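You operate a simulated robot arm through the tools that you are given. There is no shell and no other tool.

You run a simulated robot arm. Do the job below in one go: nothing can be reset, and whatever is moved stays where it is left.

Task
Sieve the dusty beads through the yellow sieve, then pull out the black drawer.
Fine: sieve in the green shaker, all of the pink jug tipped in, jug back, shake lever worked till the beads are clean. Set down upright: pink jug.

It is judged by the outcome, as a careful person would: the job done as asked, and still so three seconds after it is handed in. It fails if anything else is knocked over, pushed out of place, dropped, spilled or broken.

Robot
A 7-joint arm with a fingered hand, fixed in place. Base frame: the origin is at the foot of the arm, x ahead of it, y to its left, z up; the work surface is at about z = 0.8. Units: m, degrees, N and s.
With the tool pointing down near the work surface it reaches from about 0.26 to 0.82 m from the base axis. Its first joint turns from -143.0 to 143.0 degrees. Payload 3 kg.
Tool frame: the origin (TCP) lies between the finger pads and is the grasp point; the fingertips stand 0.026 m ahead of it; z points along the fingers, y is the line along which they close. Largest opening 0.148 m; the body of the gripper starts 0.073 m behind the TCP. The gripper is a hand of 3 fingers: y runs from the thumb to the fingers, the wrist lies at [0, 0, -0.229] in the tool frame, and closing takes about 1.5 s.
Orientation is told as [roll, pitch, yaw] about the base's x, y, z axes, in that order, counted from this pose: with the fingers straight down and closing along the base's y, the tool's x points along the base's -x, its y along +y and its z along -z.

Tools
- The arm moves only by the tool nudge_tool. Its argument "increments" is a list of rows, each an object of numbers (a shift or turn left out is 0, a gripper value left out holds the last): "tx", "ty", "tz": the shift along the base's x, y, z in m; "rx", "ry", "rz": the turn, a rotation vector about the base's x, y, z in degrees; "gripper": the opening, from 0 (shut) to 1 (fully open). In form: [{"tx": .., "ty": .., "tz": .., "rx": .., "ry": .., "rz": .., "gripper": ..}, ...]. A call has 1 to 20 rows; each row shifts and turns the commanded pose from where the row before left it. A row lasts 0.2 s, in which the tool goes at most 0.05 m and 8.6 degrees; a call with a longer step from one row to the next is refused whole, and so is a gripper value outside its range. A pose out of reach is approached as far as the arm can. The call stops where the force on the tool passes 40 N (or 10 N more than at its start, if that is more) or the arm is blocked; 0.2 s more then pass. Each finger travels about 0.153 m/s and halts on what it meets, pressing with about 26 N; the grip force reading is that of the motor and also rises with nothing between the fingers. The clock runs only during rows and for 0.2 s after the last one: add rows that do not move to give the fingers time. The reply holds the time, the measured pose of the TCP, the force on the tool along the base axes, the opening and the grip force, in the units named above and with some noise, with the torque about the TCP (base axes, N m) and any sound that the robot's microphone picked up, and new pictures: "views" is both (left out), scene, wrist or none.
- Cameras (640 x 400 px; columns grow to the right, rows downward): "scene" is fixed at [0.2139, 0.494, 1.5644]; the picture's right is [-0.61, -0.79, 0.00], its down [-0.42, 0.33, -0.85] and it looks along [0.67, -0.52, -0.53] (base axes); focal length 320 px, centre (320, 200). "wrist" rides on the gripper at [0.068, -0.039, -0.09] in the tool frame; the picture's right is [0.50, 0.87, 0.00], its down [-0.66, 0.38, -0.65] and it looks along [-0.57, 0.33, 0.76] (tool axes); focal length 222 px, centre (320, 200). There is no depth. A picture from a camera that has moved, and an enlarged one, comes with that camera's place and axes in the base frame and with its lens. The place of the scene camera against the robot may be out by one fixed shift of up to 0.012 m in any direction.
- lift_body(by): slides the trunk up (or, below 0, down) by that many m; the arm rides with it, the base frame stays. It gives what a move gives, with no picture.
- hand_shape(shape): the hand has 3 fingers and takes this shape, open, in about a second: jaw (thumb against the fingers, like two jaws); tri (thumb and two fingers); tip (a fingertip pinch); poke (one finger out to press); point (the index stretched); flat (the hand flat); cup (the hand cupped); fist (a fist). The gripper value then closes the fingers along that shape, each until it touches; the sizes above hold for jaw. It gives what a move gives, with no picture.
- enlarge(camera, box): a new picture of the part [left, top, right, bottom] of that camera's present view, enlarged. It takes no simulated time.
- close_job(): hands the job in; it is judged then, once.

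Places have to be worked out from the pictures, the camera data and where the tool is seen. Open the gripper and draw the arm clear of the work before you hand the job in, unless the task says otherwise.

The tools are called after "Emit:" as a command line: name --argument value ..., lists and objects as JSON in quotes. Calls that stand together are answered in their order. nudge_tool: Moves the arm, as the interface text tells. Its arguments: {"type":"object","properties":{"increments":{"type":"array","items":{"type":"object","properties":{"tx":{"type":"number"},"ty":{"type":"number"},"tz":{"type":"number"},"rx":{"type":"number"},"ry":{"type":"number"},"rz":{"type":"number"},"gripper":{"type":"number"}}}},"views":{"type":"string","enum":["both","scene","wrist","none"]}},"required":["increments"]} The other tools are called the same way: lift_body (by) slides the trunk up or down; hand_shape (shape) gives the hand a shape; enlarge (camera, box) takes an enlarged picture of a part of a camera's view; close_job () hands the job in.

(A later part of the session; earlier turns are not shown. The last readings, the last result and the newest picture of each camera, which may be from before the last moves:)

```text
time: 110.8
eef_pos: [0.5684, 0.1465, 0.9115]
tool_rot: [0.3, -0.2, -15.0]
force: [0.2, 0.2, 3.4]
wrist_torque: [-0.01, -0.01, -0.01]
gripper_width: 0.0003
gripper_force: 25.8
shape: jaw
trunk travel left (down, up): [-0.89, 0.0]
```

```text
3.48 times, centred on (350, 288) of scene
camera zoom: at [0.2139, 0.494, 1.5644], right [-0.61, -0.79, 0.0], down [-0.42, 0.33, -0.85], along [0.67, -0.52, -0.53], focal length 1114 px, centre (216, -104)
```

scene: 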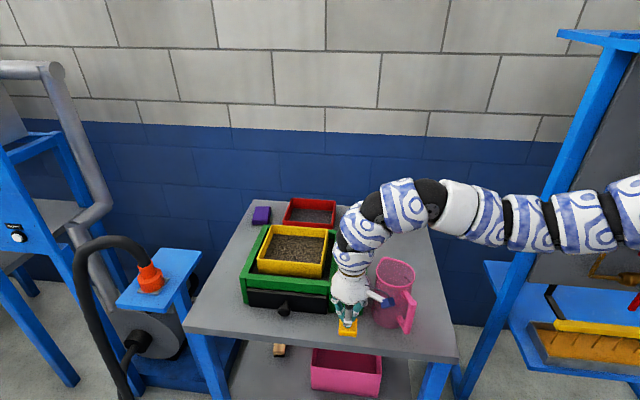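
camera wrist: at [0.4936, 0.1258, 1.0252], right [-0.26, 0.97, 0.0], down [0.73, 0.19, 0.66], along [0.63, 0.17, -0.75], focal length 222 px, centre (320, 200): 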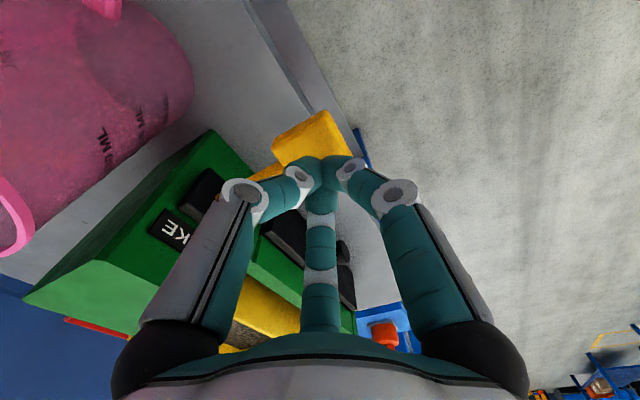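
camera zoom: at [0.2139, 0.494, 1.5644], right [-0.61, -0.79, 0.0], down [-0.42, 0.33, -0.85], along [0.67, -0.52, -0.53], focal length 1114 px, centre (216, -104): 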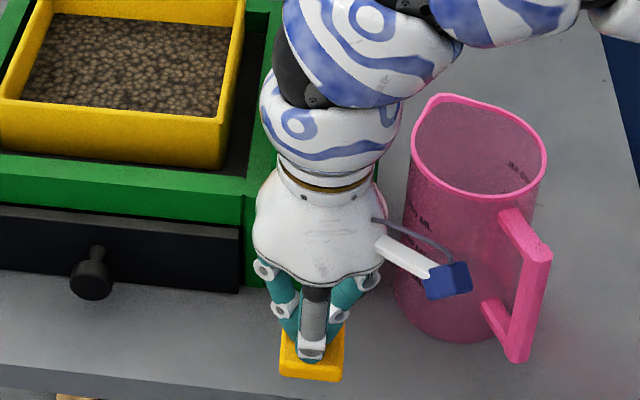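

The paddle gives way with only 3.4 N, so the lever moves down. I press further.

Emit:
nudge_tool --increments '[{"tz": -0.006}, {"tz": -0.006}, {"tz": -0.006}, {"tz": -0.006}, {}]' --views "wrist"

Emit:
enlarge --camera "scene" --box '[230, 210, 410, 345]'

```text
time: 111.8
eef_pos: [0.5695, 0.1496, 0.8936]
tool_rot: [0.7, -0.5, -14.9]
force: [-10.4, -1.3, 30.5]
wrist_torque: [-0.22, 0.14, -0.04]
gripper_width: 0.0
gripper_force: 25.9
shape: jaw
trunk travel left (down, up): [-0.89, 0.0]
heard: click
stopped in row 5: the force on the tool passed its limit at 42 N (the readings are from after the stop); the commanded pose is now the measured one
camera wrist: at [0.4935, 0.1278, 0.983], right [-0.26, 0.97, 0.01], down [0.72, 0.19, 0.66], along [0.64, 0.18, -0.75], focal length 222 px, centre (320, 200)
```

wrist: 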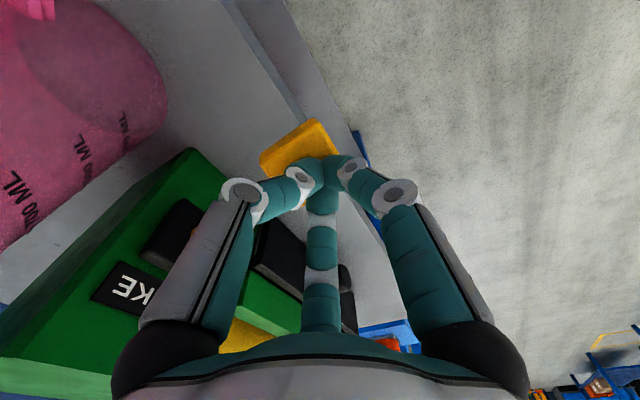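

```text
2.96 times, centred on (320, 278) of scene
camera zoom: at [0.2139, 0.494, 1.5644], right [-0.61, -0.79, 0.0], down [-0.42, 0.33, -0.85], along [0.67, -0.52, -0.53], focal length 949 px, centre (320, -30)
```

zoom: 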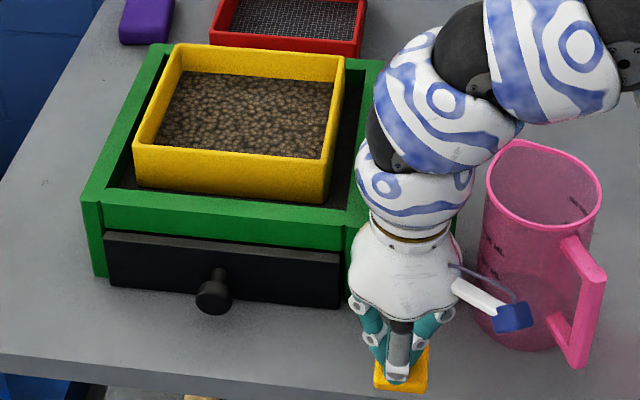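

A click sounded at the bottom of the stroke (TCP z about 0.894). I go up and see whether the lever springs back.

Emit:
nudge_tool --increments '[{"tz": 0.012}, {"tz": 0.015}, {"tz": 0.015}, {"tz": 0.01}, {}]' --views "wrist"

Emit:
enlarge --camera "scene" --box '[230, 210, 410, 345]'

Emit:
enlarge --camera "scene" --box '[255, 220, 345, 285]'

```text
time: 113.0
eef_pos: [0.571, 0.1474, 0.944]
tool_rot: [0.4, -0.2, -15.0]
force: [-0.2, 0.1, -0.6]
wrist_torque: [0.01, -0.01, 0.02]
gripper_width: 0.0
gripper_force: 26.4
shape: jaw
trunk travel left (down, up): [-0.89, 0.0]
camera wrist: at [0.4946, 0.1266, 1.033], right [-0.26, 0.97, 0.0], down [0.73, 0.19, 0.66], along [0.64, 0.17, -0.75], focal length 222 px, centre (320, 200)
```

wrist: 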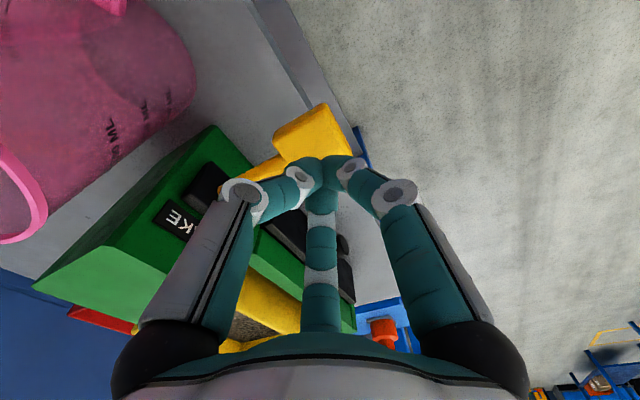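

```text
2.96 times, centred on (320, 278) of scene
camera zoom: at [0.2139, 0.494, 1.5644], right [-0.61, -0.79, 0.0], down [-0.42, 0.33, -0.85], along [0.67, -0.52, -0.53], focal length 949 px, centre (320, -30)
```

zoom: 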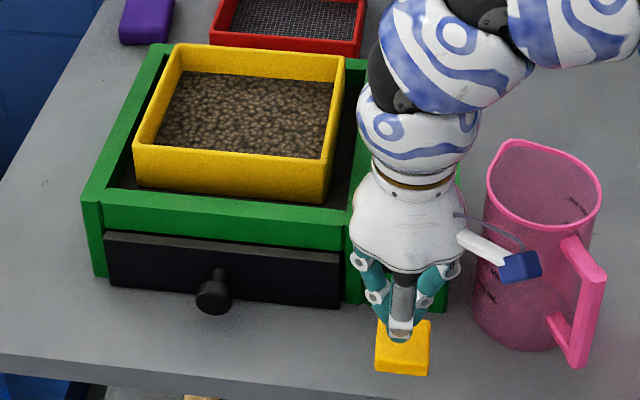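

```text
6.15 times, centred on (300, 252) of scene
camera zoom: at [0.2139, 0.494, 1.5644], right [-0.61, -0.79, 0.0], down [-0.42, 0.33, -0.85], along [0.67, -0.52, -0.53], focal length 1971 px, centre (443, -123)
```

zoom: 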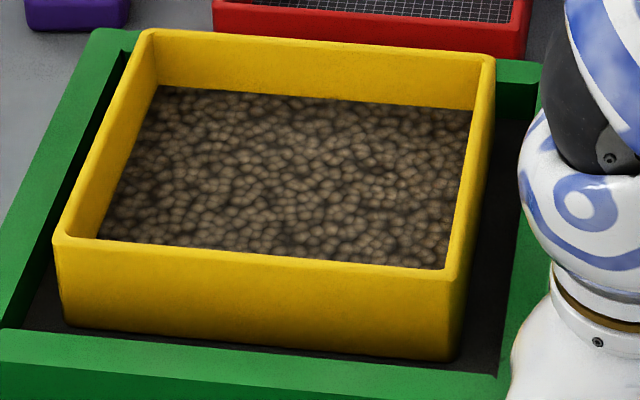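

The lever sprang back by itself. The beads still look dusty after one stroke, so I work the lever repeatedly, pressing to just about the click point.

Emit:
nudge_tool --increments '[{"tz": -0.016, "tx": -0.001, "ty": -0.001}, {"tz": -0.016}, {"tz": -0.016}, {}, {"tz": 0.024}, {"tz": 0.024}, {}]' --views "none"

Emit:
enlarge --camera "scene" --box '[255, 220, 345, 285]'

```text
time: 114.6
eef_pos: [0.5713, 0.1467, 0.9449]
tool_rot: [0.4, -0.3, -15.0]
force: [1.0, 0.8, -0.1]
wrist_torque: [-0.01, 0.0, 0.02]
gripper_width: 0.0002
gripper_force: 25.6
shape: jaw
trunk travel left (down, up): [-0.89, 0.0]
heard: click
```

```text
6.15 times, centred on (300, 252) of scene
camera zoom: at [0.2139, 0.494, 1.5644], right [-0.61, -0.79, 0.0], down [-0.42, 0.33, -0.85], along [0.67, -0.52, -0.53], focal length 1971 px, centre (443, -123)
```

zoom: 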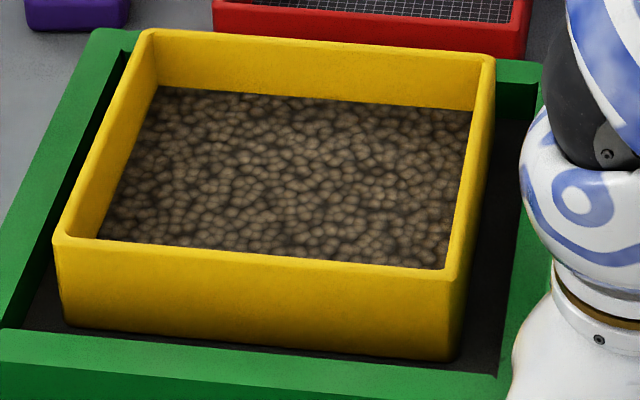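

That stroke clicked without excess force. I do three strokes per call now and watch the beads.

Emit:
nudge_tool --increments '[{"tz": -0.024}, {"tz": -0.024}, {}, {"tz": 0.024}, {"tz": 0.024}, {}, {"tz": -0.024}, {"tz": -0.024}, {}, {"tz": 0.024}, {"tz": 0.024}, {}, {"tz": -0.024}, {"tz": -0.024}, {}, {"tz": 0.024}, {"tz": 0.024}, {}]' --views "none"

Emit:
enlarge --camera "scene" --box '[255, 220, 345, 285]'

```text
time: 118.4
eef_pos: [0.5689, 0.1451, 0.9438]
tool_rot: [0.4, -0.4, -15.1]
force: [-0.3, 0.0, 0.1]
wrist_torque: [0.02, 0.01, 0.01]
gripper_width: 0.0
gripper_force: 26.0
shape: jaw
trunk travel left (down, up): [-0.89, 0.0]
heard: click, click, click
```

```text
6.15 times, centred on (300, 252) of scene
camera zoom: at [0.2139, 0.494, 1.5644], right [-0.61, -0.79, 0.0], down [-0.42, 0.33, -0.85], along [0.67, -0.52, -0.53], focal length 1971 px, centre (443, -123)
```

zoom: 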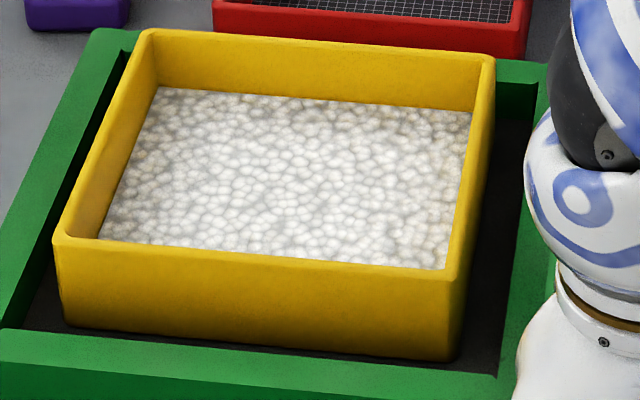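

Three clicks and the beads have turned white, with a slight grey tint at the edges. I do one more stroke and compare.

Emit:
nudge_tool --increments '[{"tz": -0.024}, {"tz": -0.024}, {}, {"tz": 0.024}, {"tz": 0.024}, {}]' --views "none"

Emit:
enlarge --camera "scene" --box '[255, 220, 345, 285]'

```text
time: 119.8
eef_pos: [0.5712, 0.1456, 0.9437]
tool_rot: [0.4, -0.3, -14.9]
force: [-0.5, 0.0, -0.1]
wrist_torque: [0.0, 0.02, 0.01]
gripper_width: 0.0002
gripper_force: 25.7
shape: jaw
trunk travel left (down, up): [-0.89, 0.0]
heard: click
```

```text
6.15 times, centred on (300, 252) of scene
camera zoom: at [0.2139, 0.494, 1.5644], right [-0.61, -0.79, 0.0], down [-0.42, 0.33, -0.85], along [0.67, -0.52, -0.53], focal length 1971 px, centre (443, -123)
```

zoom: 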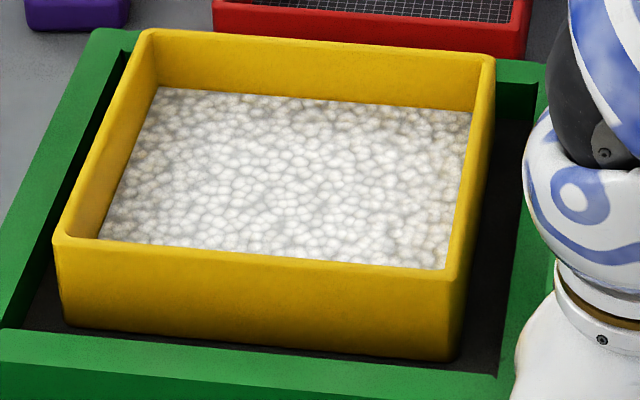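

No further change after the sixth click: the beads are clean. Now the drawer: its knob is at about (0.738, 0.222, 0.832). I first rise, move outward and turn to yaw 45°, keeping the hand closed.

Emit:
nudge_tool --increments '[{"tz": 0.028}, {"tz": 0.028}, {"tz": 0.028}, {"tx": 0.027, "ty": 0.001, "tz": 0.0105, "rz": 7.5}, {"tx": 0.027, "ty": 0.001, "tz": 0.0105, "rz": 7.5}, {"tx": 0.027, "ty": 0.001, "tz": 0.0105, "rz": 7.5}, {"tx": 0.027, "ty": 0.001, "tz": 0.0105, "rz": 7.5}, {"tx": 0.0294, "ty": 0.0025, "tz": 0.03, "rz": 7.5}, {"tx": 0.0294, "ty": 0.0025, "tz": 0.03, "rz": 7.5}, {"tx": 0.0294, "ty": 0.0025, "tz": 0.03, "rz": 7.5}, {"tx": 0.0294, "ty": 0.0025, "tz": 0.03, "rz": 7.5}, {}]' --views "scene"

Emit:
enlarge --camera "scene" --box '[230, 200, 430, 345]'

Emit:
enlarge --camera "scene" --box '[235, 270, 345, 330]'

```text
time: 122.4
eef_pos: [0.7945, 0.1633, 1.1909]
tool_rot: [0.3, -0.2, 45.0]
force: [0.2, -0.2, 0.0]
wrist_torque: [0.01, 0.02, -0.01]
gripper_width: 0.0002
gripper_force: 26.4
shape: jaw
trunk travel left (down, up): [-0.89, 0.0]
```

scene: 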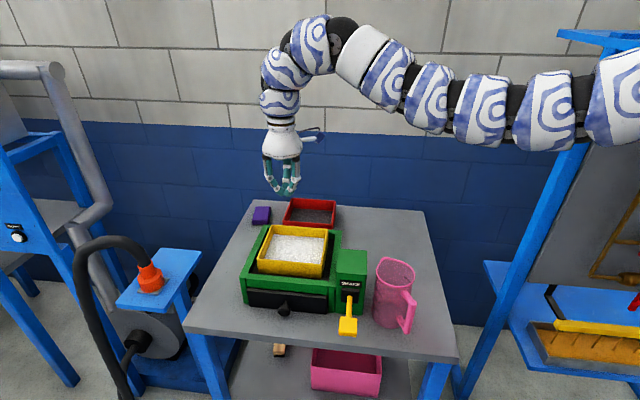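

```text
2.76 times, centred on (330, 272) of scene
camera zoom: at [0.2139, 0.494, 1.5644], right [-0.61, -0.79, 0.0], down [-0.42, 0.33, -0.85], along [0.67, -0.52, -0.53], focal length 883 px, centre (292, 0)
```

zoom: 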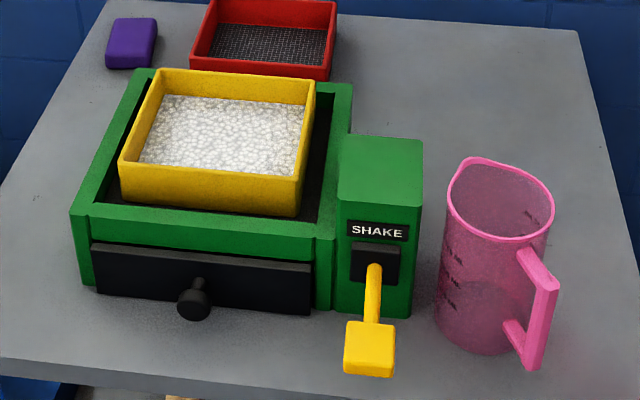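

```text
5.82 times, centred on (290, 300) of scene
camera zoom: at [0.2139, 0.494, 1.5644], right [-0.61, -0.79, 0.0], down [-0.42, 0.33, -0.85], along [0.67, -0.52, -0.53], focal length 1863 px, centre (494, -382)
```

zoom: 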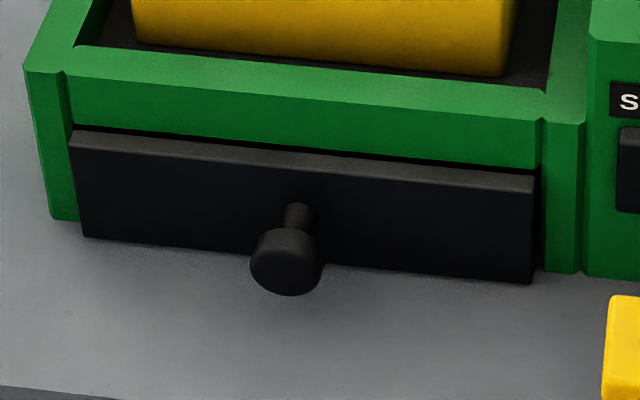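

The beads are white and everything else is in place. I tilt the hand 75° toward the front-side approach, as rehearsed, high above the table.

Emit:
nudge_tool --increments '[{"rx": -5.3, "ry": -5.3}, {"rx": -5.3, "ry": -5.3}, {"rx": -5.3, "ry": -5.3}, {"rx": -5.3, "ry": -5.3}, {"rx": -5.3, "ry": -5.3}, {"rx": -5.3, "ry": -5.3}, {"rx": -5.3, "ry": -5.3}, {"rx": -5.3, "ry": -5.3}, {"rx": -5.3, "ry": -5.3}, {"rx": -5.3, "ry": -5.3, "gripper": 0.4}, {}, {}]' --views "scene"

```text
time: 125.0
eef_pos: [0.7948, 0.1598, 1.1894]
tool_rot: [-74.7, -0.1, 45.3]
force: [0.3, -0.1, 0.8]
wrist_torque: [-0.02, 0.02, 0.03]
gripper_width: 0.0587
gripper_force: 0.1
shape: jaw
trunk travel left (down, up): [-0.89, 0.0]
```

scene: 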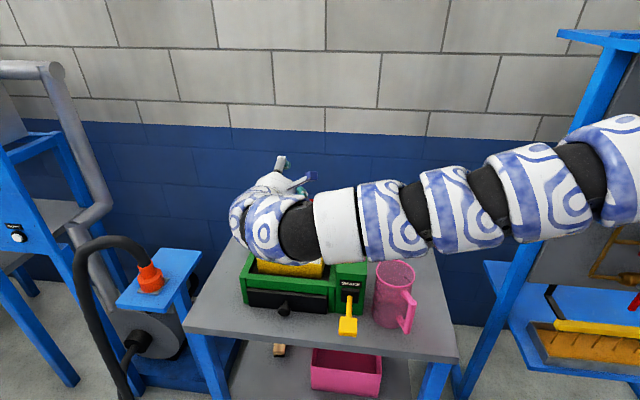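

The tilt is reached cleanly. I back the tool out along the drawer's pull direction, to be in front of the knob, still high up.

Emit:
nudge_tool --increments '[{"tx": -0.0198, "ty": 0.0206}, {"tx": -0.0198, "ty": 0.0206}, {"tx": -0.0198, "ty": 0.0206}, {"tx": -0.0198, "ty": 0.0206}, {"tx": -0.0198, "ty": 0.0206}, {"tx": -0.0198, "ty": 0.0206}, {"tx": -0.0198, "ty": 0.0206}, {"tx": -0.0198, "ty": 0.0206}, {}]' --views "both"

```text
time: 127.0
eef_pos: [0.6442, 0.2976, 1.1923]
tool_rot: [-74.4, -0.1, 45.2]
force: [0.2, 0.4, -0.9]
wrist_torque: [-0.01, -0.01, -0.03]
gripper_width: 0.0592
gripper_force: 0.0
shape: jaw
out of reach, approached as far as the arm can: row 6, 7, 8
trunk travel left (down, up): [-0.89, 0.0]
camera wrist: at [0.541, 0.3022, 1.2523], right [-0.52, -0.19, -0.84], down [-0.06, 0.98, -0.19], along [0.85, -0.05, -0.52], focal length 222 px, centre (320, 200)
```

scene: 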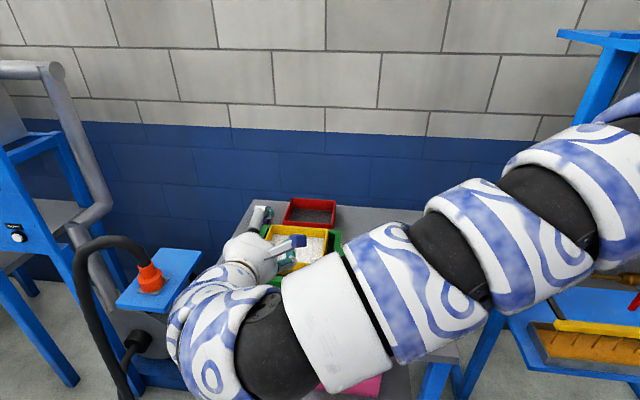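
wrist: 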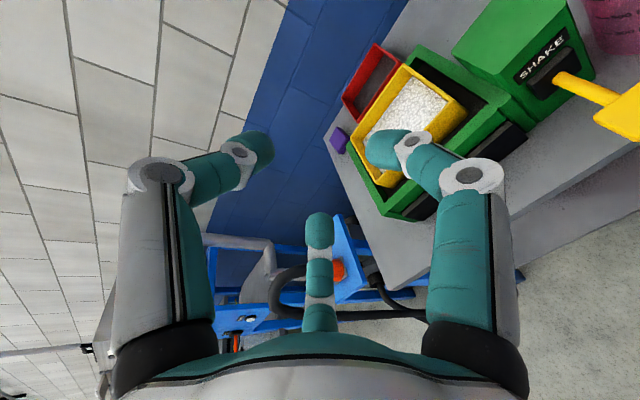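

The limit stopped it a bit short, but the fingertips are already well in front of the knob. I lower the trunk in two stages to knob height and look.

Emit:
lift_body --by -0.2

Emit:
enlarge --camera "wrist" --box '[0, 0, 640, 400]'

Emit:
enlarge --camera "scene" --box '[0, 0, 640, 400]'

```text
time: 129.2
eef_pos: [0.6425, 0.2977, 0.9915]
tool_rot: [-74.5, -0.1, 45.3]
force: [-0.2, 0.3, 0.2]
wrist_torque: [0.01, 0.0, 0.01]
gripper_width: 0.0588
gripper_force: 0.1
shape: jaw
trunk travel left (down, up): [-0.69, 0.2]
```

```text
1.00 times, centred on (320, 200) of wrist (not enlarged: the box is as wide or as high as the picture)
camera zoom: at [0.5395, 0.303, 1.0528], right [-0.51, -0.19, -0.84], down [-0.06, 0.98, -0.19], along [0.86, -0.05, -0.52], focal length 222 px, centre (320, 200)
```

zoom: 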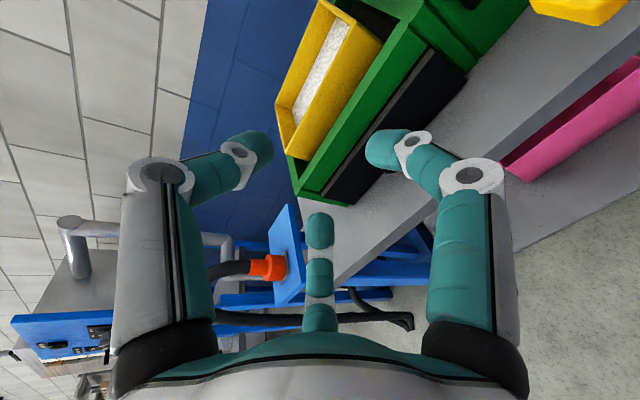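

```text
1.00 times, centred on (320, 200) of scene (not enlarged: the box is as wide or as high as the picture)
camera zoom: at [0.2139, 0.494, 1.5644], right [-0.61, -0.79, 0.0], down [-0.42, 0.33, -0.85], along [0.67, -0.52, -0.53], focal length 320 px, centre (320, 200)
```

zoom: 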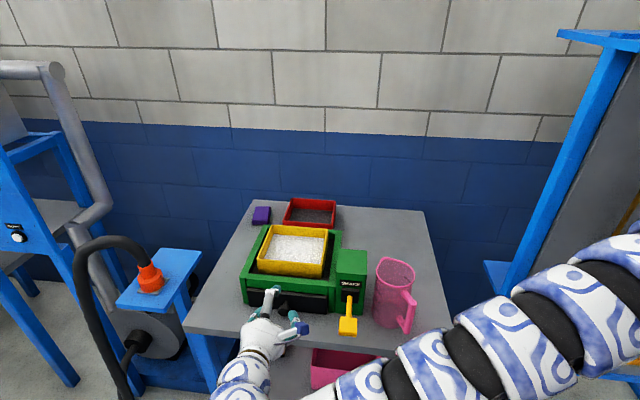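

The hand hangs in front of the drawer with nothing near it. I lower the remaining distance to knob height.

Emit:
lift_body --by -0.148

Emit:
enlarge --camera "wrist" --box '[200, 0, 600, 250]'

Emit:
enlarge --camera "scene" --box '[200, 230, 380, 400]'

```text
time: 130.9
eef_pos: [0.641, 0.2976, 0.843]
tool_rot: [-74.6, -0.1, 45.3]
force: [0.8, 0.1, -0.2]
wrist_torque: [0.0, 0.02, 0.01]
gripper_width: 0.0593
gripper_force: 0.1
shape: jaw
trunk travel left (down, up): [-0.542, 0.348]
```

```text
1.60 times, centred on (400, 125) of wrist
camera zoom: at [0.5395, 0.303, 0.9048], right [-0.51, -0.19, -0.84], down [-0.06, 0.98, -0.19], along [0.86, -0.05, -0.52], focal length 355 px, centre (192, 320)
```

zoom: 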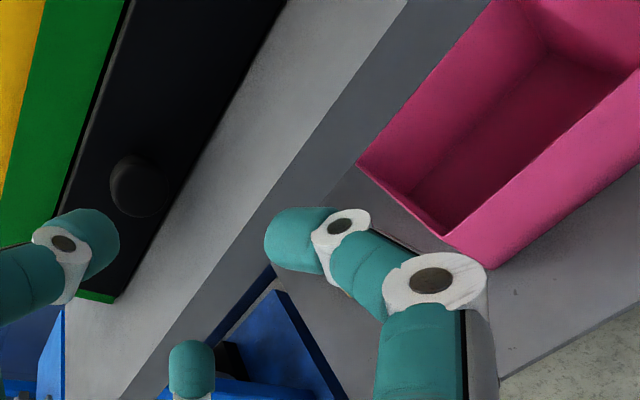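

```text
2.35 times, centred on (290, 315) of scene
camera zoom: at [0.2139, 0.494, 1.5644], right [-0.61, -0.79, 0.0], down [-0.42, 0.33, -0.85], along [0.67, -0.52, -0.53], focal length 754 px, centre (391, -71)
```

zoom: 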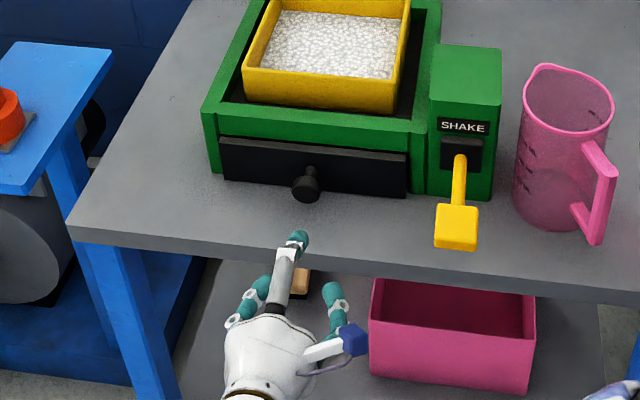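

The hand points at the drawer from the front, thumb on top, and the knob is straight ahead at about z 0.837. I move forward 6 cm while centring sideways, then look.

Emit:
nudge_tool --increments '[{"tx": 0.0174, "ty": -0.0108}, {"tx": 0.0174, "ty": -0.0108}, {"tx": 0.0174, "ty": -0.0108}, {}]' --views "none"

Emit:
enlarge --camera "wrist" --box '[200, 20, 520, 260]'

Emit:
enlarge --camera "scene" --box '[230, 260, 350, 360]'

```text
time: 131.9
eef_pos: [0.6939, 0.2659, 0.8443]
tool_rot: [-74.5, -0.1, 45.3]
force: [-0.8, 0.8, 0.9]
wrist_torque: [0.02, 0.04, -0.02]
gripper_width: 0.0591
gripper_force: 0.1
shape: jaw
trunk travel left (down, up): [-0.542, 0.348]
```

```text
1.67 times, centred on (360, 140) of wrist
camera zoom: at [0.5915, 0.2706, 0.9049], right [-0.52, -0.19, -0.84], down [-0.06, 0.98, -0.19], along [0.86, -0.05, -0.52], focal length 370 px, centre (253, 300)
```

zoom: 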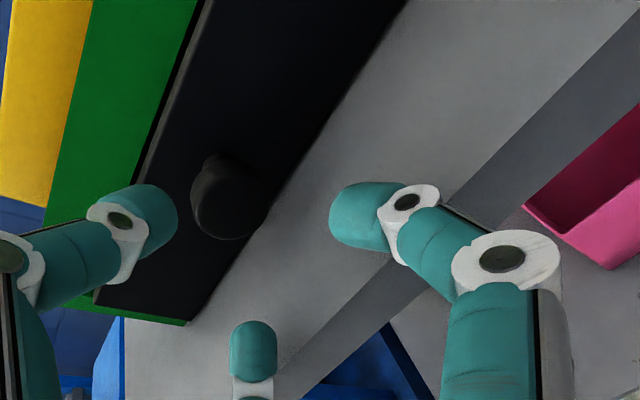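

```text
4.00 times, centred on (290, 310) of scene
camera zoom: at [0.2139, 0.494, 1.5644], right [-0.61, -0.79, 0.0], down [-0.42, 0.33, -0.85], along [0.67, -0.52, -0.53], focal length 1281 px, centre (440, -240)
```

zoom: 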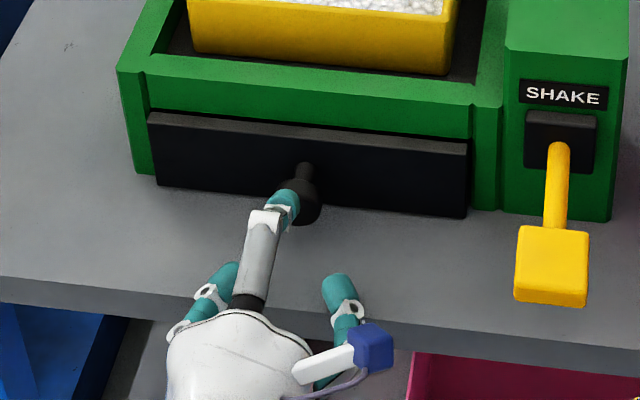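

The knob sits on the hand's approach line, about 5.5 cm ahead. I move forward 3 cm so that the fingertips surround its head without touching the drawer face.

Emit:
nudge_tool --increments '[{"tx": 0.0115, "ty": -0.0115, "tz": 0.001, "gripper": 0.37}, {"tx": 0.0115, "ty": -0.0115, "tz": 0.001}, {}]' --views "none"

Emit:
enlarge --camera "wrist" --box '[200, 20, 520, 260]'

Emit:
enlarge --camera "scene" --box '[230, 260, 350, 360]'

```text
time: 132.7
eef_pos: [0.7163, 0.2405, 0.8456]
tool_rot: [-74.5, -0.1, 45.4]
force: [0.0, -0.6, 0.1]
wrist_torque: [0.0, -0.03, -0.01]
gripper_width: 0.055
gripper_force: 0.0
shape: jaw
trunk travel left (down, up): [-0.542, 0.348]
```

```text
1.67 times, centred on (360, 140) of wrist
camera zoom: at [0.6146, 0.2465, 0.9061], right [-0.51, -0.19, -0.84], down [-0.06, 0.98, -0.19], along [0.86, -0.05, -0.52], focal length 370 px, centre (253, 300)
```

zoom: 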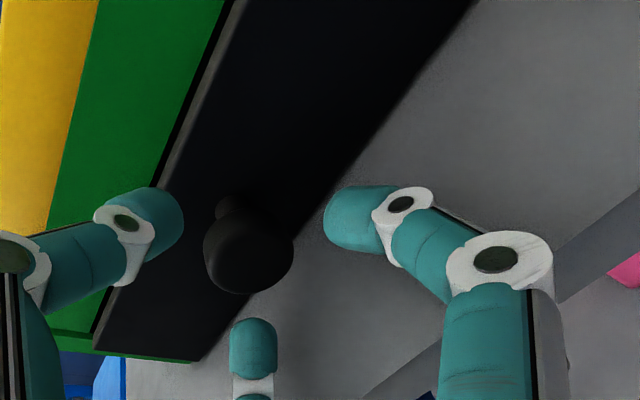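

```text
4.00 times, centred on (290, 310) of scene
camera zoom: at [0.2139, 0.494, 1.5644], right [-0.61, -0.79, 0.0], down [-0.42, 0.33, -0.85], along [0.67, -0.52, -0.53], focal length 1281 px, centre (440, -240)
```

zoom: 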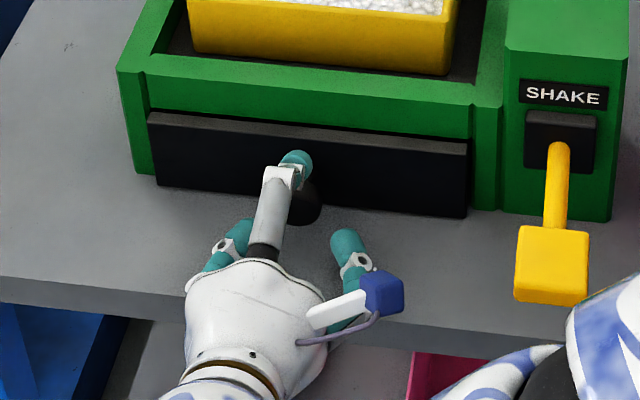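

The knob head is between the fingers, about 3 cm ahead of the TCP on its axis. I go 5 mm further in with a small sideways and height correction, then close on it.

Emit:
nudge_tool --increments '[{"tx": 0.0007, "ty": -0.0063, "tz": 0.003}, {}, {"gripper": 0.28}, {}, {"gripper": 0.2}, {}, {"gripper": 0.1}, {}, {"gripper": 0.0}, {}, {}]' --views "none"

Emit:
enlarge --camera "wrist" --box '[200, 20, 520, 260]'

Emit:
enlarge --camera "scene" --box '[230, 260, 350, 360]'

```text
time: 135.1
eef_pos: [0.7162, 0.2372, 0.8478]
tool_rot: [-74.5, -0.1, 45.3]
force: [-5.1, 10.1, -1.8]
wrist_torque: [0.24, 0.15, 0.17]
gripper_width: 0.0206
gripper_force: 26.1
shape: jaw
trunk travel left (down, up): [-0.542, 0.348]
```

```text
1.67 times, centred on (360, 140) of wrist
camera zoom: at [0.6148, 0.2415, 0.9092], right [-0.51, -0.19, -0.84], down [-0.06, 0.98, -0.19], along [0.86, -0.05, -0.52], focal length 370 px, centre (253, 300)
```

zoom: 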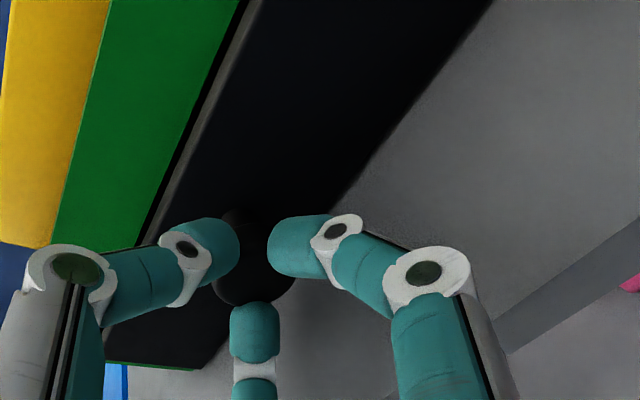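

```text
4.00 times, centred on (290, 310) of scene
camera zoom: at [0.2139, 0.494, 1.5644], right [-0.61, -0.79, 0.0], down [-0.42, 0.33, -0.85], along [0.67, -0.52, -0.53], focal length 1281 px, centre (440, -240)
```

zoom: 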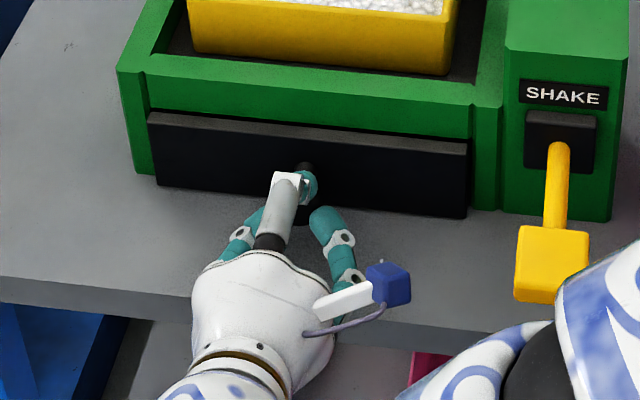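

Closed on the knob (2.1 cm, 26 N). I pull gently along the drawer direction and watch.

Emit:
nudge_tool --increments '[{"tx": -0.004, "ty": 0.004}, {"tx": -0.005, "ty": 0.005}, {"tx": -0.006, "ty": 0.006}, {}]' --views "none"

Emit:
enlarge --camera "wrist" --box '[200, 20, 520, 260]'

Emit:
enlarge --camera "scene" --box '[230, 260, 350, 360]'

```text
time: 136.1
eef_pos: [0.7027, 0.2508, 0.8493]
tool_rot: [-74.5, -0.1, 45.3]
force: [-3.0, -5.6, -2.4]
wrist_torque: [0.13, 0.14, -0.12]
gripper_width: 0.0193
gripper_force: 25.7
shape: jaw
trunk travel left (down, up): [-0.542, 0.348]
```

```text
1.67 times, centred on (360, 140) of wrist
camera zoom: at [0.6005, 0.2556, 0.9094], right [-0.52, -0.19, -0.84], down [-0.06, 0.98, -0.19], along [0.86, -0.05, -0.52], focal length 370 px, centre (253, 300)
```

zoom: 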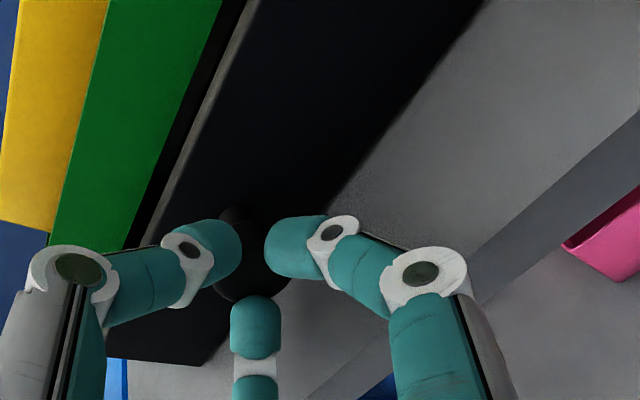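

```text
4.00 times, centred on (290, 310) of scene
camera zoom: at [0.2139, 0.494, 1.5644], right [-0.61, -0.79, 0.0], down [-0.42, 0.33, -0.85], along [0.67, -0.52, -0.53], focal length 1281 px, centre (440, -240)
```

zoom: 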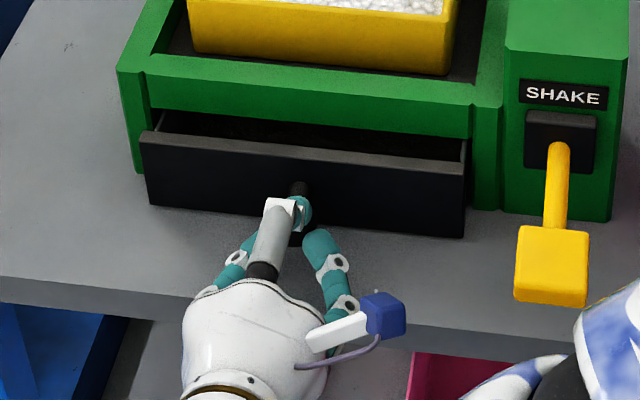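

The drawer slides open with the grip holding. I keep pulling in small steps.

Emit:
nudge_tool --increments '[{"tx": -0.0075, "ty": 0.0075}, {"tx": -0.0085, "ty": 0.0085}, {"tx": -0.0085, "ty": 0.0085}, {"tx": -0.0085, "ty": 0.0085}, {"tx": -0.0085, "ty": 0.0085}, {}]' --views "none"

Emit:
enlarge --camera "scene" --box '[220, 240, 360, 380]'

Emit:
enlarge --camera "wrist" --box '[200, 20, 520, 260]'

```text
time: 137.5
eef_pos: [0.6605, 0.2928, 0.8481]
tool_rot: [-74.5, -0.1, 45.3]
force: [-4.7, -2.6, 0.5]
wrist_torque: [0.09, 0.04, -0.08]
gripper_width: 0.019
gripper_force: 26.1
shape: jaw
trunk travel left (down, up): [-0.542, 0.348]
```

```text
2.86 times, centred on (290, 310) of scene
camera zoom: at [0.2139, 0.494, 1.5644], right [-0.61, -0.79, 0.0], down [-0.42, 0.33, -0.85], along [0.67, -0.52, -0.53], focal length 915 px, centre (406, -114)
```

zoom: 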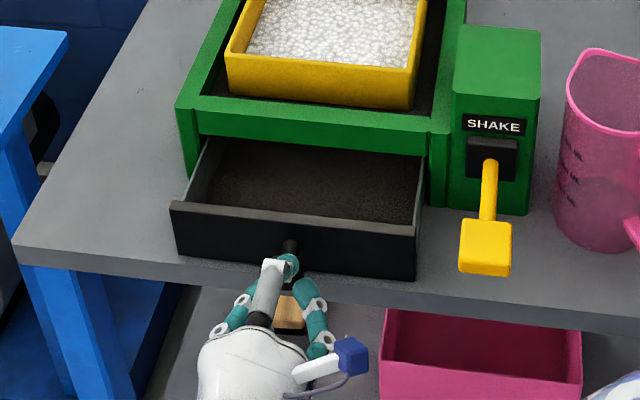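

```text
1.67 times, centred on (360, 140) of wrist
camera zoom: at [0.5582, 0.2979, 0.9093], right [-0.51, -0.19, -0.84], down [-0.06, 0.98, -0.19], along [0.86, -0.05, -0.52], focal length 370 px, centre (253, 300)
```

zoom: 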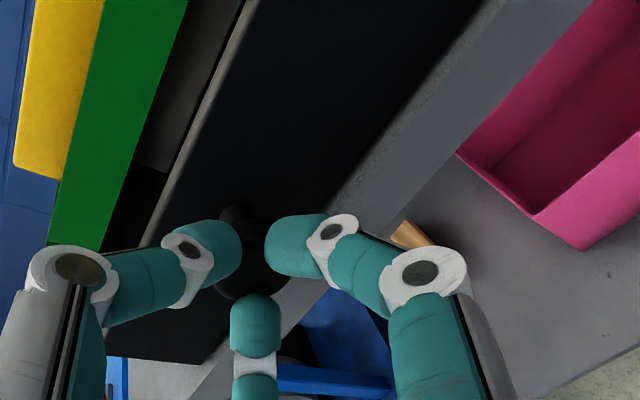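

The drawer is about 8 cm open, with the dust inside visible. I keep pulling gently to see whether it goes to its stop.

Emit:
nudge_tool --increments '[{"tx": -0.007, "ty": 0.007}, {"tx": -0.007, "ty": 0.007}, {"tx": -0.007, "ty": 0.007}, {"tx": -0.007, "ty": 0.007}, {}]' --views "none"

Emit:
enlarge --camera "scene" --box '[220, 240, 360, 380]'

```text
time: 138.7
eef_pos: [0.6318, 0.3117, 0.8527]
tool_rot: [-74.5, 0.0, 45.3]
force: [17.8, 16.2, -15.2]
wrist_torque: [0.39, 0.1, 0.57]
gripper_width: 0.0146
gripper_force: 25.9
shape: jaw
out of reach, approached as far as the arm can: row 1, 3
trunk travel left (down, up): [-0.542, 0.348]
```

```text
2.86 times, centred on (290, 310) of scene
camera zoom: at [0.2139, 0.494, 1.5644], right [-0.61, -0.79, 0.0], down [-0.42, 0.33, -0.85], along [0.67, -0.52, -0.53], focal length 915 px, centre (406, -114)
```

zoom: 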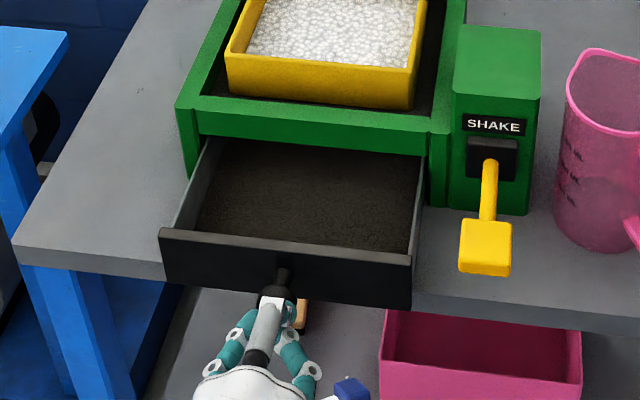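

The arm reached its limit and the grip is about to slip, with the drawer about 10–11 cm out. I open the hand here; the knob can then pass between the two lower fingers when I rise.

Emit:
nudge_tool --increments '[{"gripper": 0.3}, {}, {"gripper": 0.6}, {}, {}]' --views "wrist"

Emit:
enlarge --camera "scene" --box '[220, 240, 360, 380]'

```text
time: 139.9
eef_pos: [0.6304, 0.3093, 0.8548]
tool_rot: [-74.5, -0.1, 45.3]
force: [0.0, 0.0, 0.9]
wrist_torque: [0.0, 0.02, 0.02]
gripper_width: 0.0885
gripper_force: 0.1
shape: jaw
trunk travel left (down, up): [-0.542, 0.348]
camera wrist: at [0.5287, 0.3153, 0.916], right [-0.51, -0.19, -0.84], down [-0.06, 0.98, -0.19], along [0.86, -0.05, -0.52], focal length 222 px, centre (320, 200)
```

wrist: 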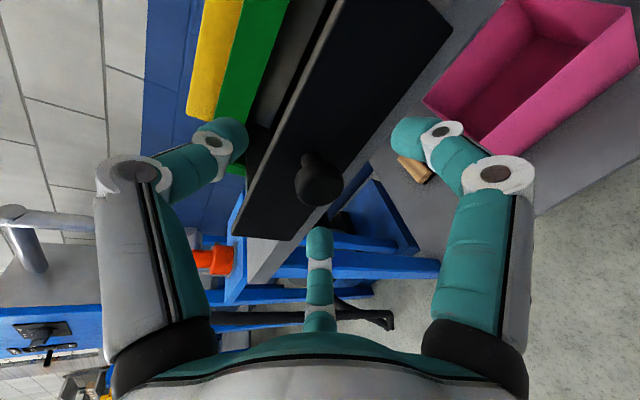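

```text
2.86 times, centred on (290, 310) of scene
camera zoom: at [0.2139, 0.494, 1.5644], right [-0.61, -0.79, 0.0], down [-0.42, 0.33, -0.85], along [0.67, -0.52, -0.53], focal length 915 px, centre (406, -114)
```

zoom: 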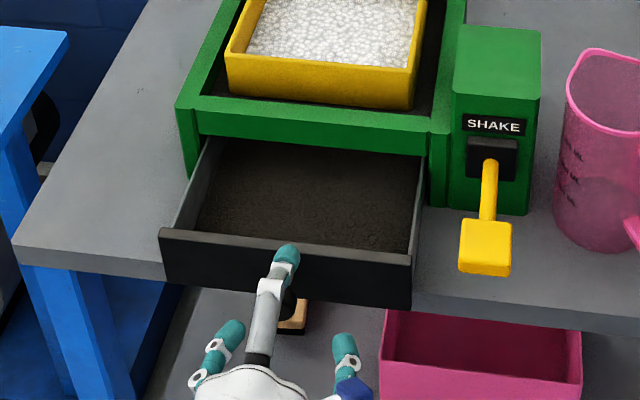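

Free. The drawer front is about 10 cm out; I'd like it properly pulled out, to its stop. I'll go round and use the closed fingers from above, behind the front panel: first up with the trunk and back to the tool-down pose.

Emit:
lift_body --by 0.348

Emit:
nudge_tool --increments '[{"tx": 0.0205, "ty": -0.0185}, {"tx": 0.0205, "ty": -0.0185}, {"tx": 0.0205, "ty": -0.0185}, {"tx": 0.0205, "ty": -0.0185}, {"tx": 0.0205, "ty": -0.0185}, {"tx": 0.0205, "ty": -0.0185}, {"tx": 0.0205, "ty": -0.0185}, {"tx": 0.0205, "ty": -0.0185}, {}]' --views "scene"

```text
time: 143.3
eef_pos: [0.6312, 0.3107, 1.2033]
tool_rot: [-74.4, 0.0, 45.3]
force: [-0.1, -0.2, 0.0]
wrist_torque: [0.0, 0.01, -0.01]
gripper_width: 0.0881
gripper_force: 0.1
shape: jaw
trunk travel left (down, up): [-0.89, 0.0]
```

```text
time: 145.3
eef_pos: [0.7962, 0.1628, 1.2024]
tool_rot: [-74.5, -0.1, 45.4]
force: [0.4, 0.4, 0.9]
wrist_torque: [0.02, -0.04, 0.01]
gripper_width: 0.0883
gripper_force: 0.0
shape: jaw
trunk travel left (down, up): [-0.89, 0.0]
```

scene: 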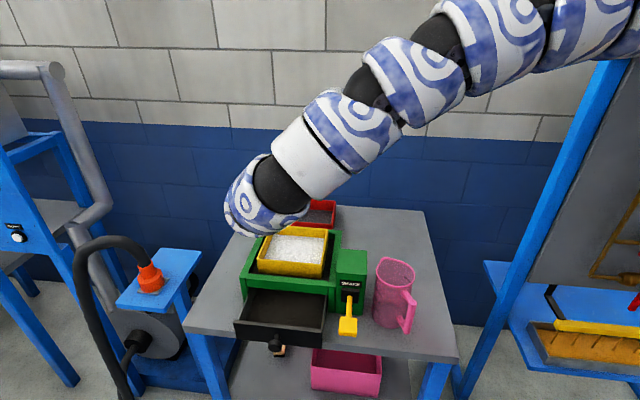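

Clear of everything. I un-tilt back to tool-down and close the hand.

Emit:
nudge_tool --increments '[{"rx": 5.3, "ry": 5.3, "gripper": 0.0}, {"rx": 5.3, "ry": 5.3}, {"rx": 5.3, "ry": 5.3}, {"rx": 5.3, "ry": 5.3}, {"rx": 5.3, "ry": 5.3}, {"rx": 5.3, "ry": 5.3}, {"rx": 5.3, "ry": 5.3}, {"rx": 5.3, "ry": 5.3}, {"rx": 5.3, "ry": 5.3}, {"rx": 5.0, "ry": 5.0}, {}]' --views "scene"

Emit:
enlarge --camera "scene" --box '[220, 220, 370, 370]'

```text
time: 147.7
eef_pos: [0.7963, 0.1603, 1.2016]
tool_rot: [0.3, -0.4, 44.9]
force: [1.1, 0.4, 0.1]
wrist_torque: [0.02, 0.02, 0.0]
gripper_width: 0.0002
gripper_force: 26.5
shape: jaw
trunk travel left (down, up): [-0.89, 0.0]
```

scene: 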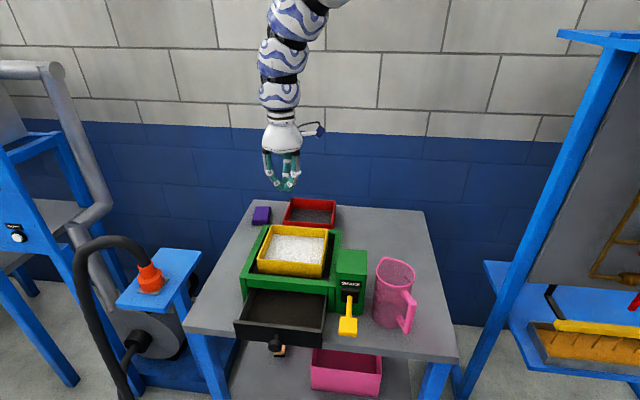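

```text
2.67 times, centred on (295, 295) of scene
camera zoom: at [0.2139, 0.494, 1.5644], right [-0.61, -0.79, 0.0], down [-0.42, 0.33, -0.85], along [0.67, -0.52, -0.53], focal length 854 px, centre (387, -53)
```

zoom: 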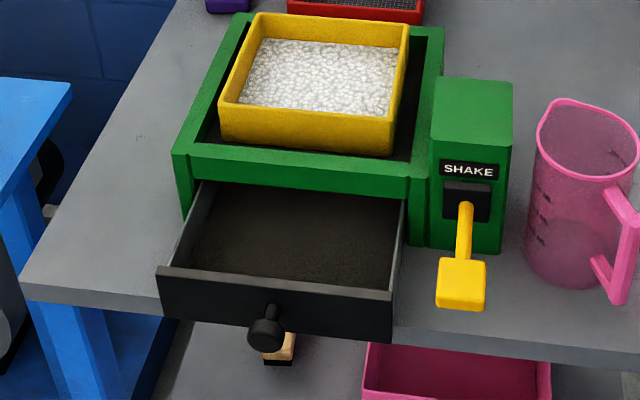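

The hand is closed and pointing down. I turn to yaw -15° and come over the open drawer, at about (0.721, 0.240).

Emit:
nudge_tool --increments '[{"tx": -0.0094, "ty": 0.01, "tz": -0.0175, "rz": -7.5}, {"tx": -0.0094, "ty": 0.01, "tz": -0.0175, "rz": -7.5}, {"tx": -0.0094, "ty": 0.01, "tz": -0.0175, "rz": -7.5}, {"tx": -0.0094, "ty": 0.01, "tz": -0.0175, "rz": -7.5}, {"tx": -0.0094, "ty": 0.01, "tz": -0.0175, "rz": -7.5}, {"tx": -0.0094, "ty": 0.01, "tz": -0.0175, "rz": -7.5}, {"tx": -0.0094, "ty": 0.01, "tz": -0.0175, "rz": -7.5}, {"tx": -0.0094, "ty": 0.01, "tz": -0.0175, "rz": -7.5}, {}]' --views "both"

Emit:
enlarge --camera "wrist" --box '[160, 0, 560, 260]'

```text
time: 149.7
eef_pos: [0.7199, 0.2425, 1.0631]
tool_rot: [0.0, -0.4, -15.1]
force: [1.0, 0.2, -0.3]
wrist_torque: [-0.01, -0.01, -0.02]
gripper_width: 0.0
gripper_force: 25.9
shape: jaw
trunk travel left (down, up): [-0.89, 0.0]
camera wrist: at [0.6433, 0.2223, 1.1523], right [-0.26, 0.97, 0.0], down [0.73, 0.2, 0.66], along [0.64, 0.17, -0.75], focal length 222 px, centre (320, 200)
```

scene: 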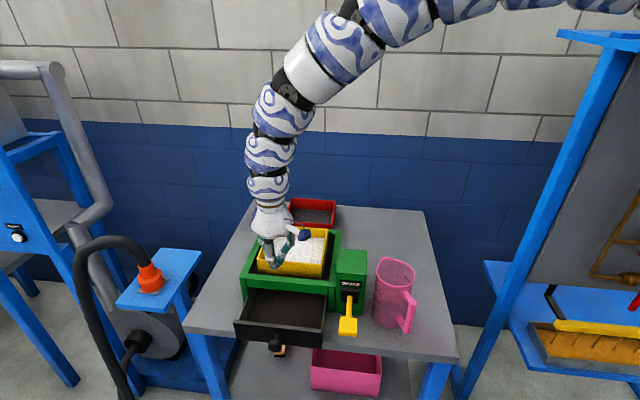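
wrist: 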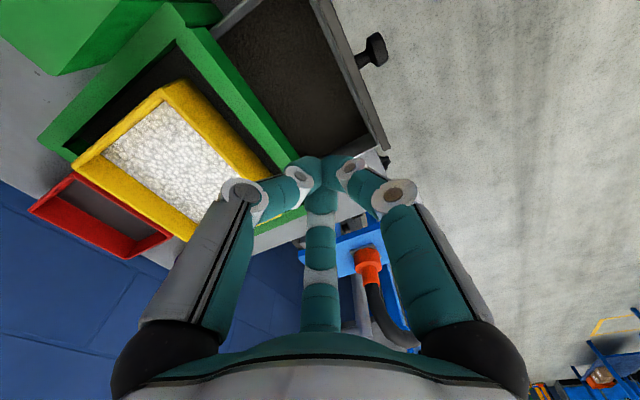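

```text
1.54 times, centred on (360, 130) of wrist
camera zoom: at [0.6433, 0.2223, 1.1523], right [-0.26, 0.97, 0.0], down [0.73, 0.2, 0.66], along [0.64, 0.17, -0.75], focal length 342 px, centre (258, 308)
```

zoom: 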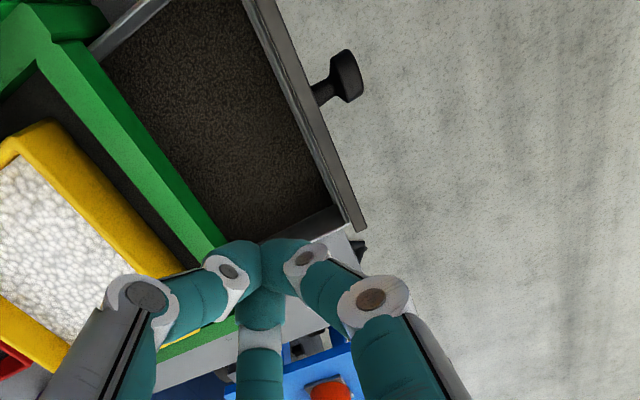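

Looking down, the drawer's front panel is about 4 cm from the tool line on the front side and the shaker frame further behind, so the closed fingers fit between. I lower with the trunk, then the last bit with the arm.

Emit:
lift_body --by -0.135

Emit:
enlarge --camera "scene" --box '[220, 220, 370, 370]'

Emit:
enlarge --camera "wrist" --box '[160, 0, 560, 260]'

```text
time: 151.3
eef_pos: [0.7198, 0.2432, 0.929]
tool_rot: [0.0, -0.2, -14.9]
force: [-0.6, 0.6, 0.1]
wrist_torque: [-0.03, 0.01, 0.01]
gripper_width: 0.0
gripper_force: 26.4
shape: jaw
trunk travel left (down, up): [-0.755, 0.135]
```

```text
2.67 times, centred on (295, 295) of scene
camera zoom: at [0.2139, 0.494, 1.5644], right [-0.61, -0.79, 0.0], down [-0.42, 0.33, -0.85], along [0.67, -0.52, -0.53], focal length 854 px, centre (387, -53)
```

zoom: 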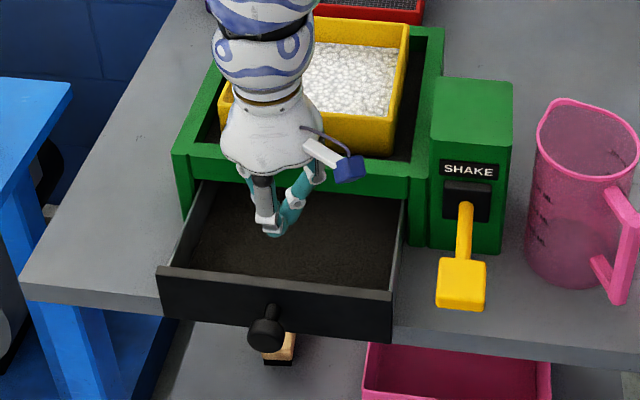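

```text
1.54 times, centred on (360, 130) of wrist
camera zoom: at [0.6433, 0.2222, 1.0174], right [-0.26, 0.97, 0.0], down [0.73, 0.2, 0.66], along [0.64, 0.17, -0.75], focal length 342 px, centre (258, 308)
```

zoom: 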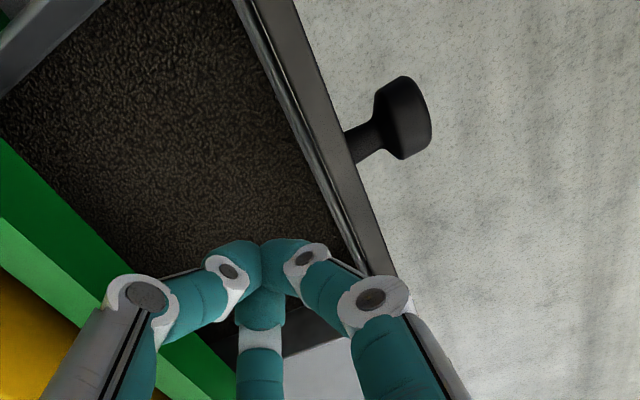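

The dust lies well below the panel's top edge. I lower 4.5 cm so the tips reach about 1.5 cm below the panel edge.

Emit:
nudge_tool --increments '[{"tz": -0.015}, {"tz": -0.015}, {"tz": -0.015}, {}]' --views "none"

Emit:
enlarge --camera "scene" --box '[220, 220, 370, 370]'

Emit:
enlarge --camera "wrist" --box '[160, 0, 560, 260]'

```text
time: 152.3
eef_pos: [0.7193, 0.2433, 0.8824]
tool_rot: [0.0, -0.4, -15.1]
force: [0.3, 0.3, 0.3]
wrist_torque: [0.01, 0.02, -0.03]
gripper_width: 0.0
gripper_force: 26.5
shape: jaw
trunk travel left (down, up): [-0.755, 0.135]
```

```text
2.67 times, centred on (295, 295) of scene
camera zoom: at [0.2139, 0.494, 1.5644], right [-0.61, -0.79, 0.0], down [-0.42, 0.33, -0.85], along [0.67, -0.52, -0.53], focal length 854 px, centre (387, -53)
```

zoom: 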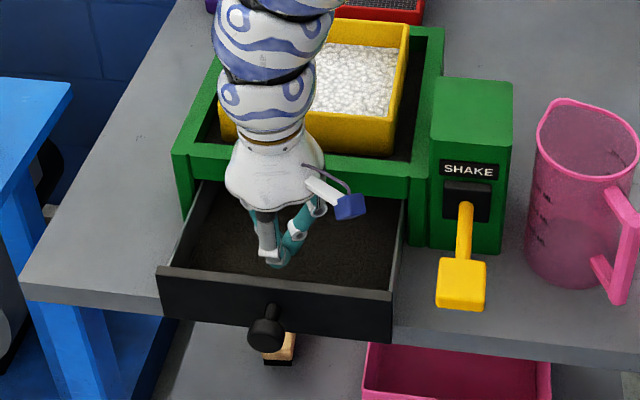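

```text
1.54 times, centred on (360, 130) of wrist
camera zoom: at [0.6439, 0.2226, 0.9724], right [-0.26, 0.97, 0.0], down [0.73, 0.2, 0.66], along [0.64, 0.17, -0.75], focal length 342 px, centre (258, 308)
```

zoom: 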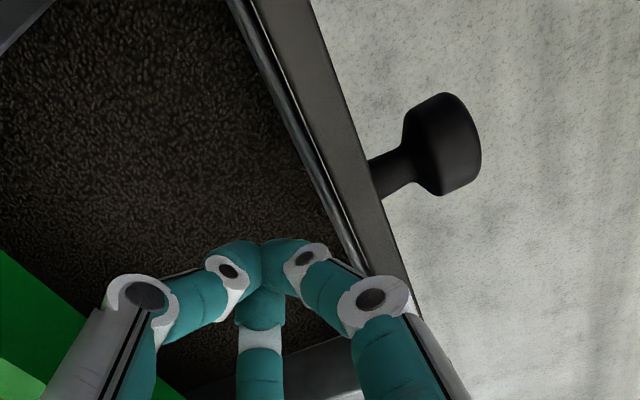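

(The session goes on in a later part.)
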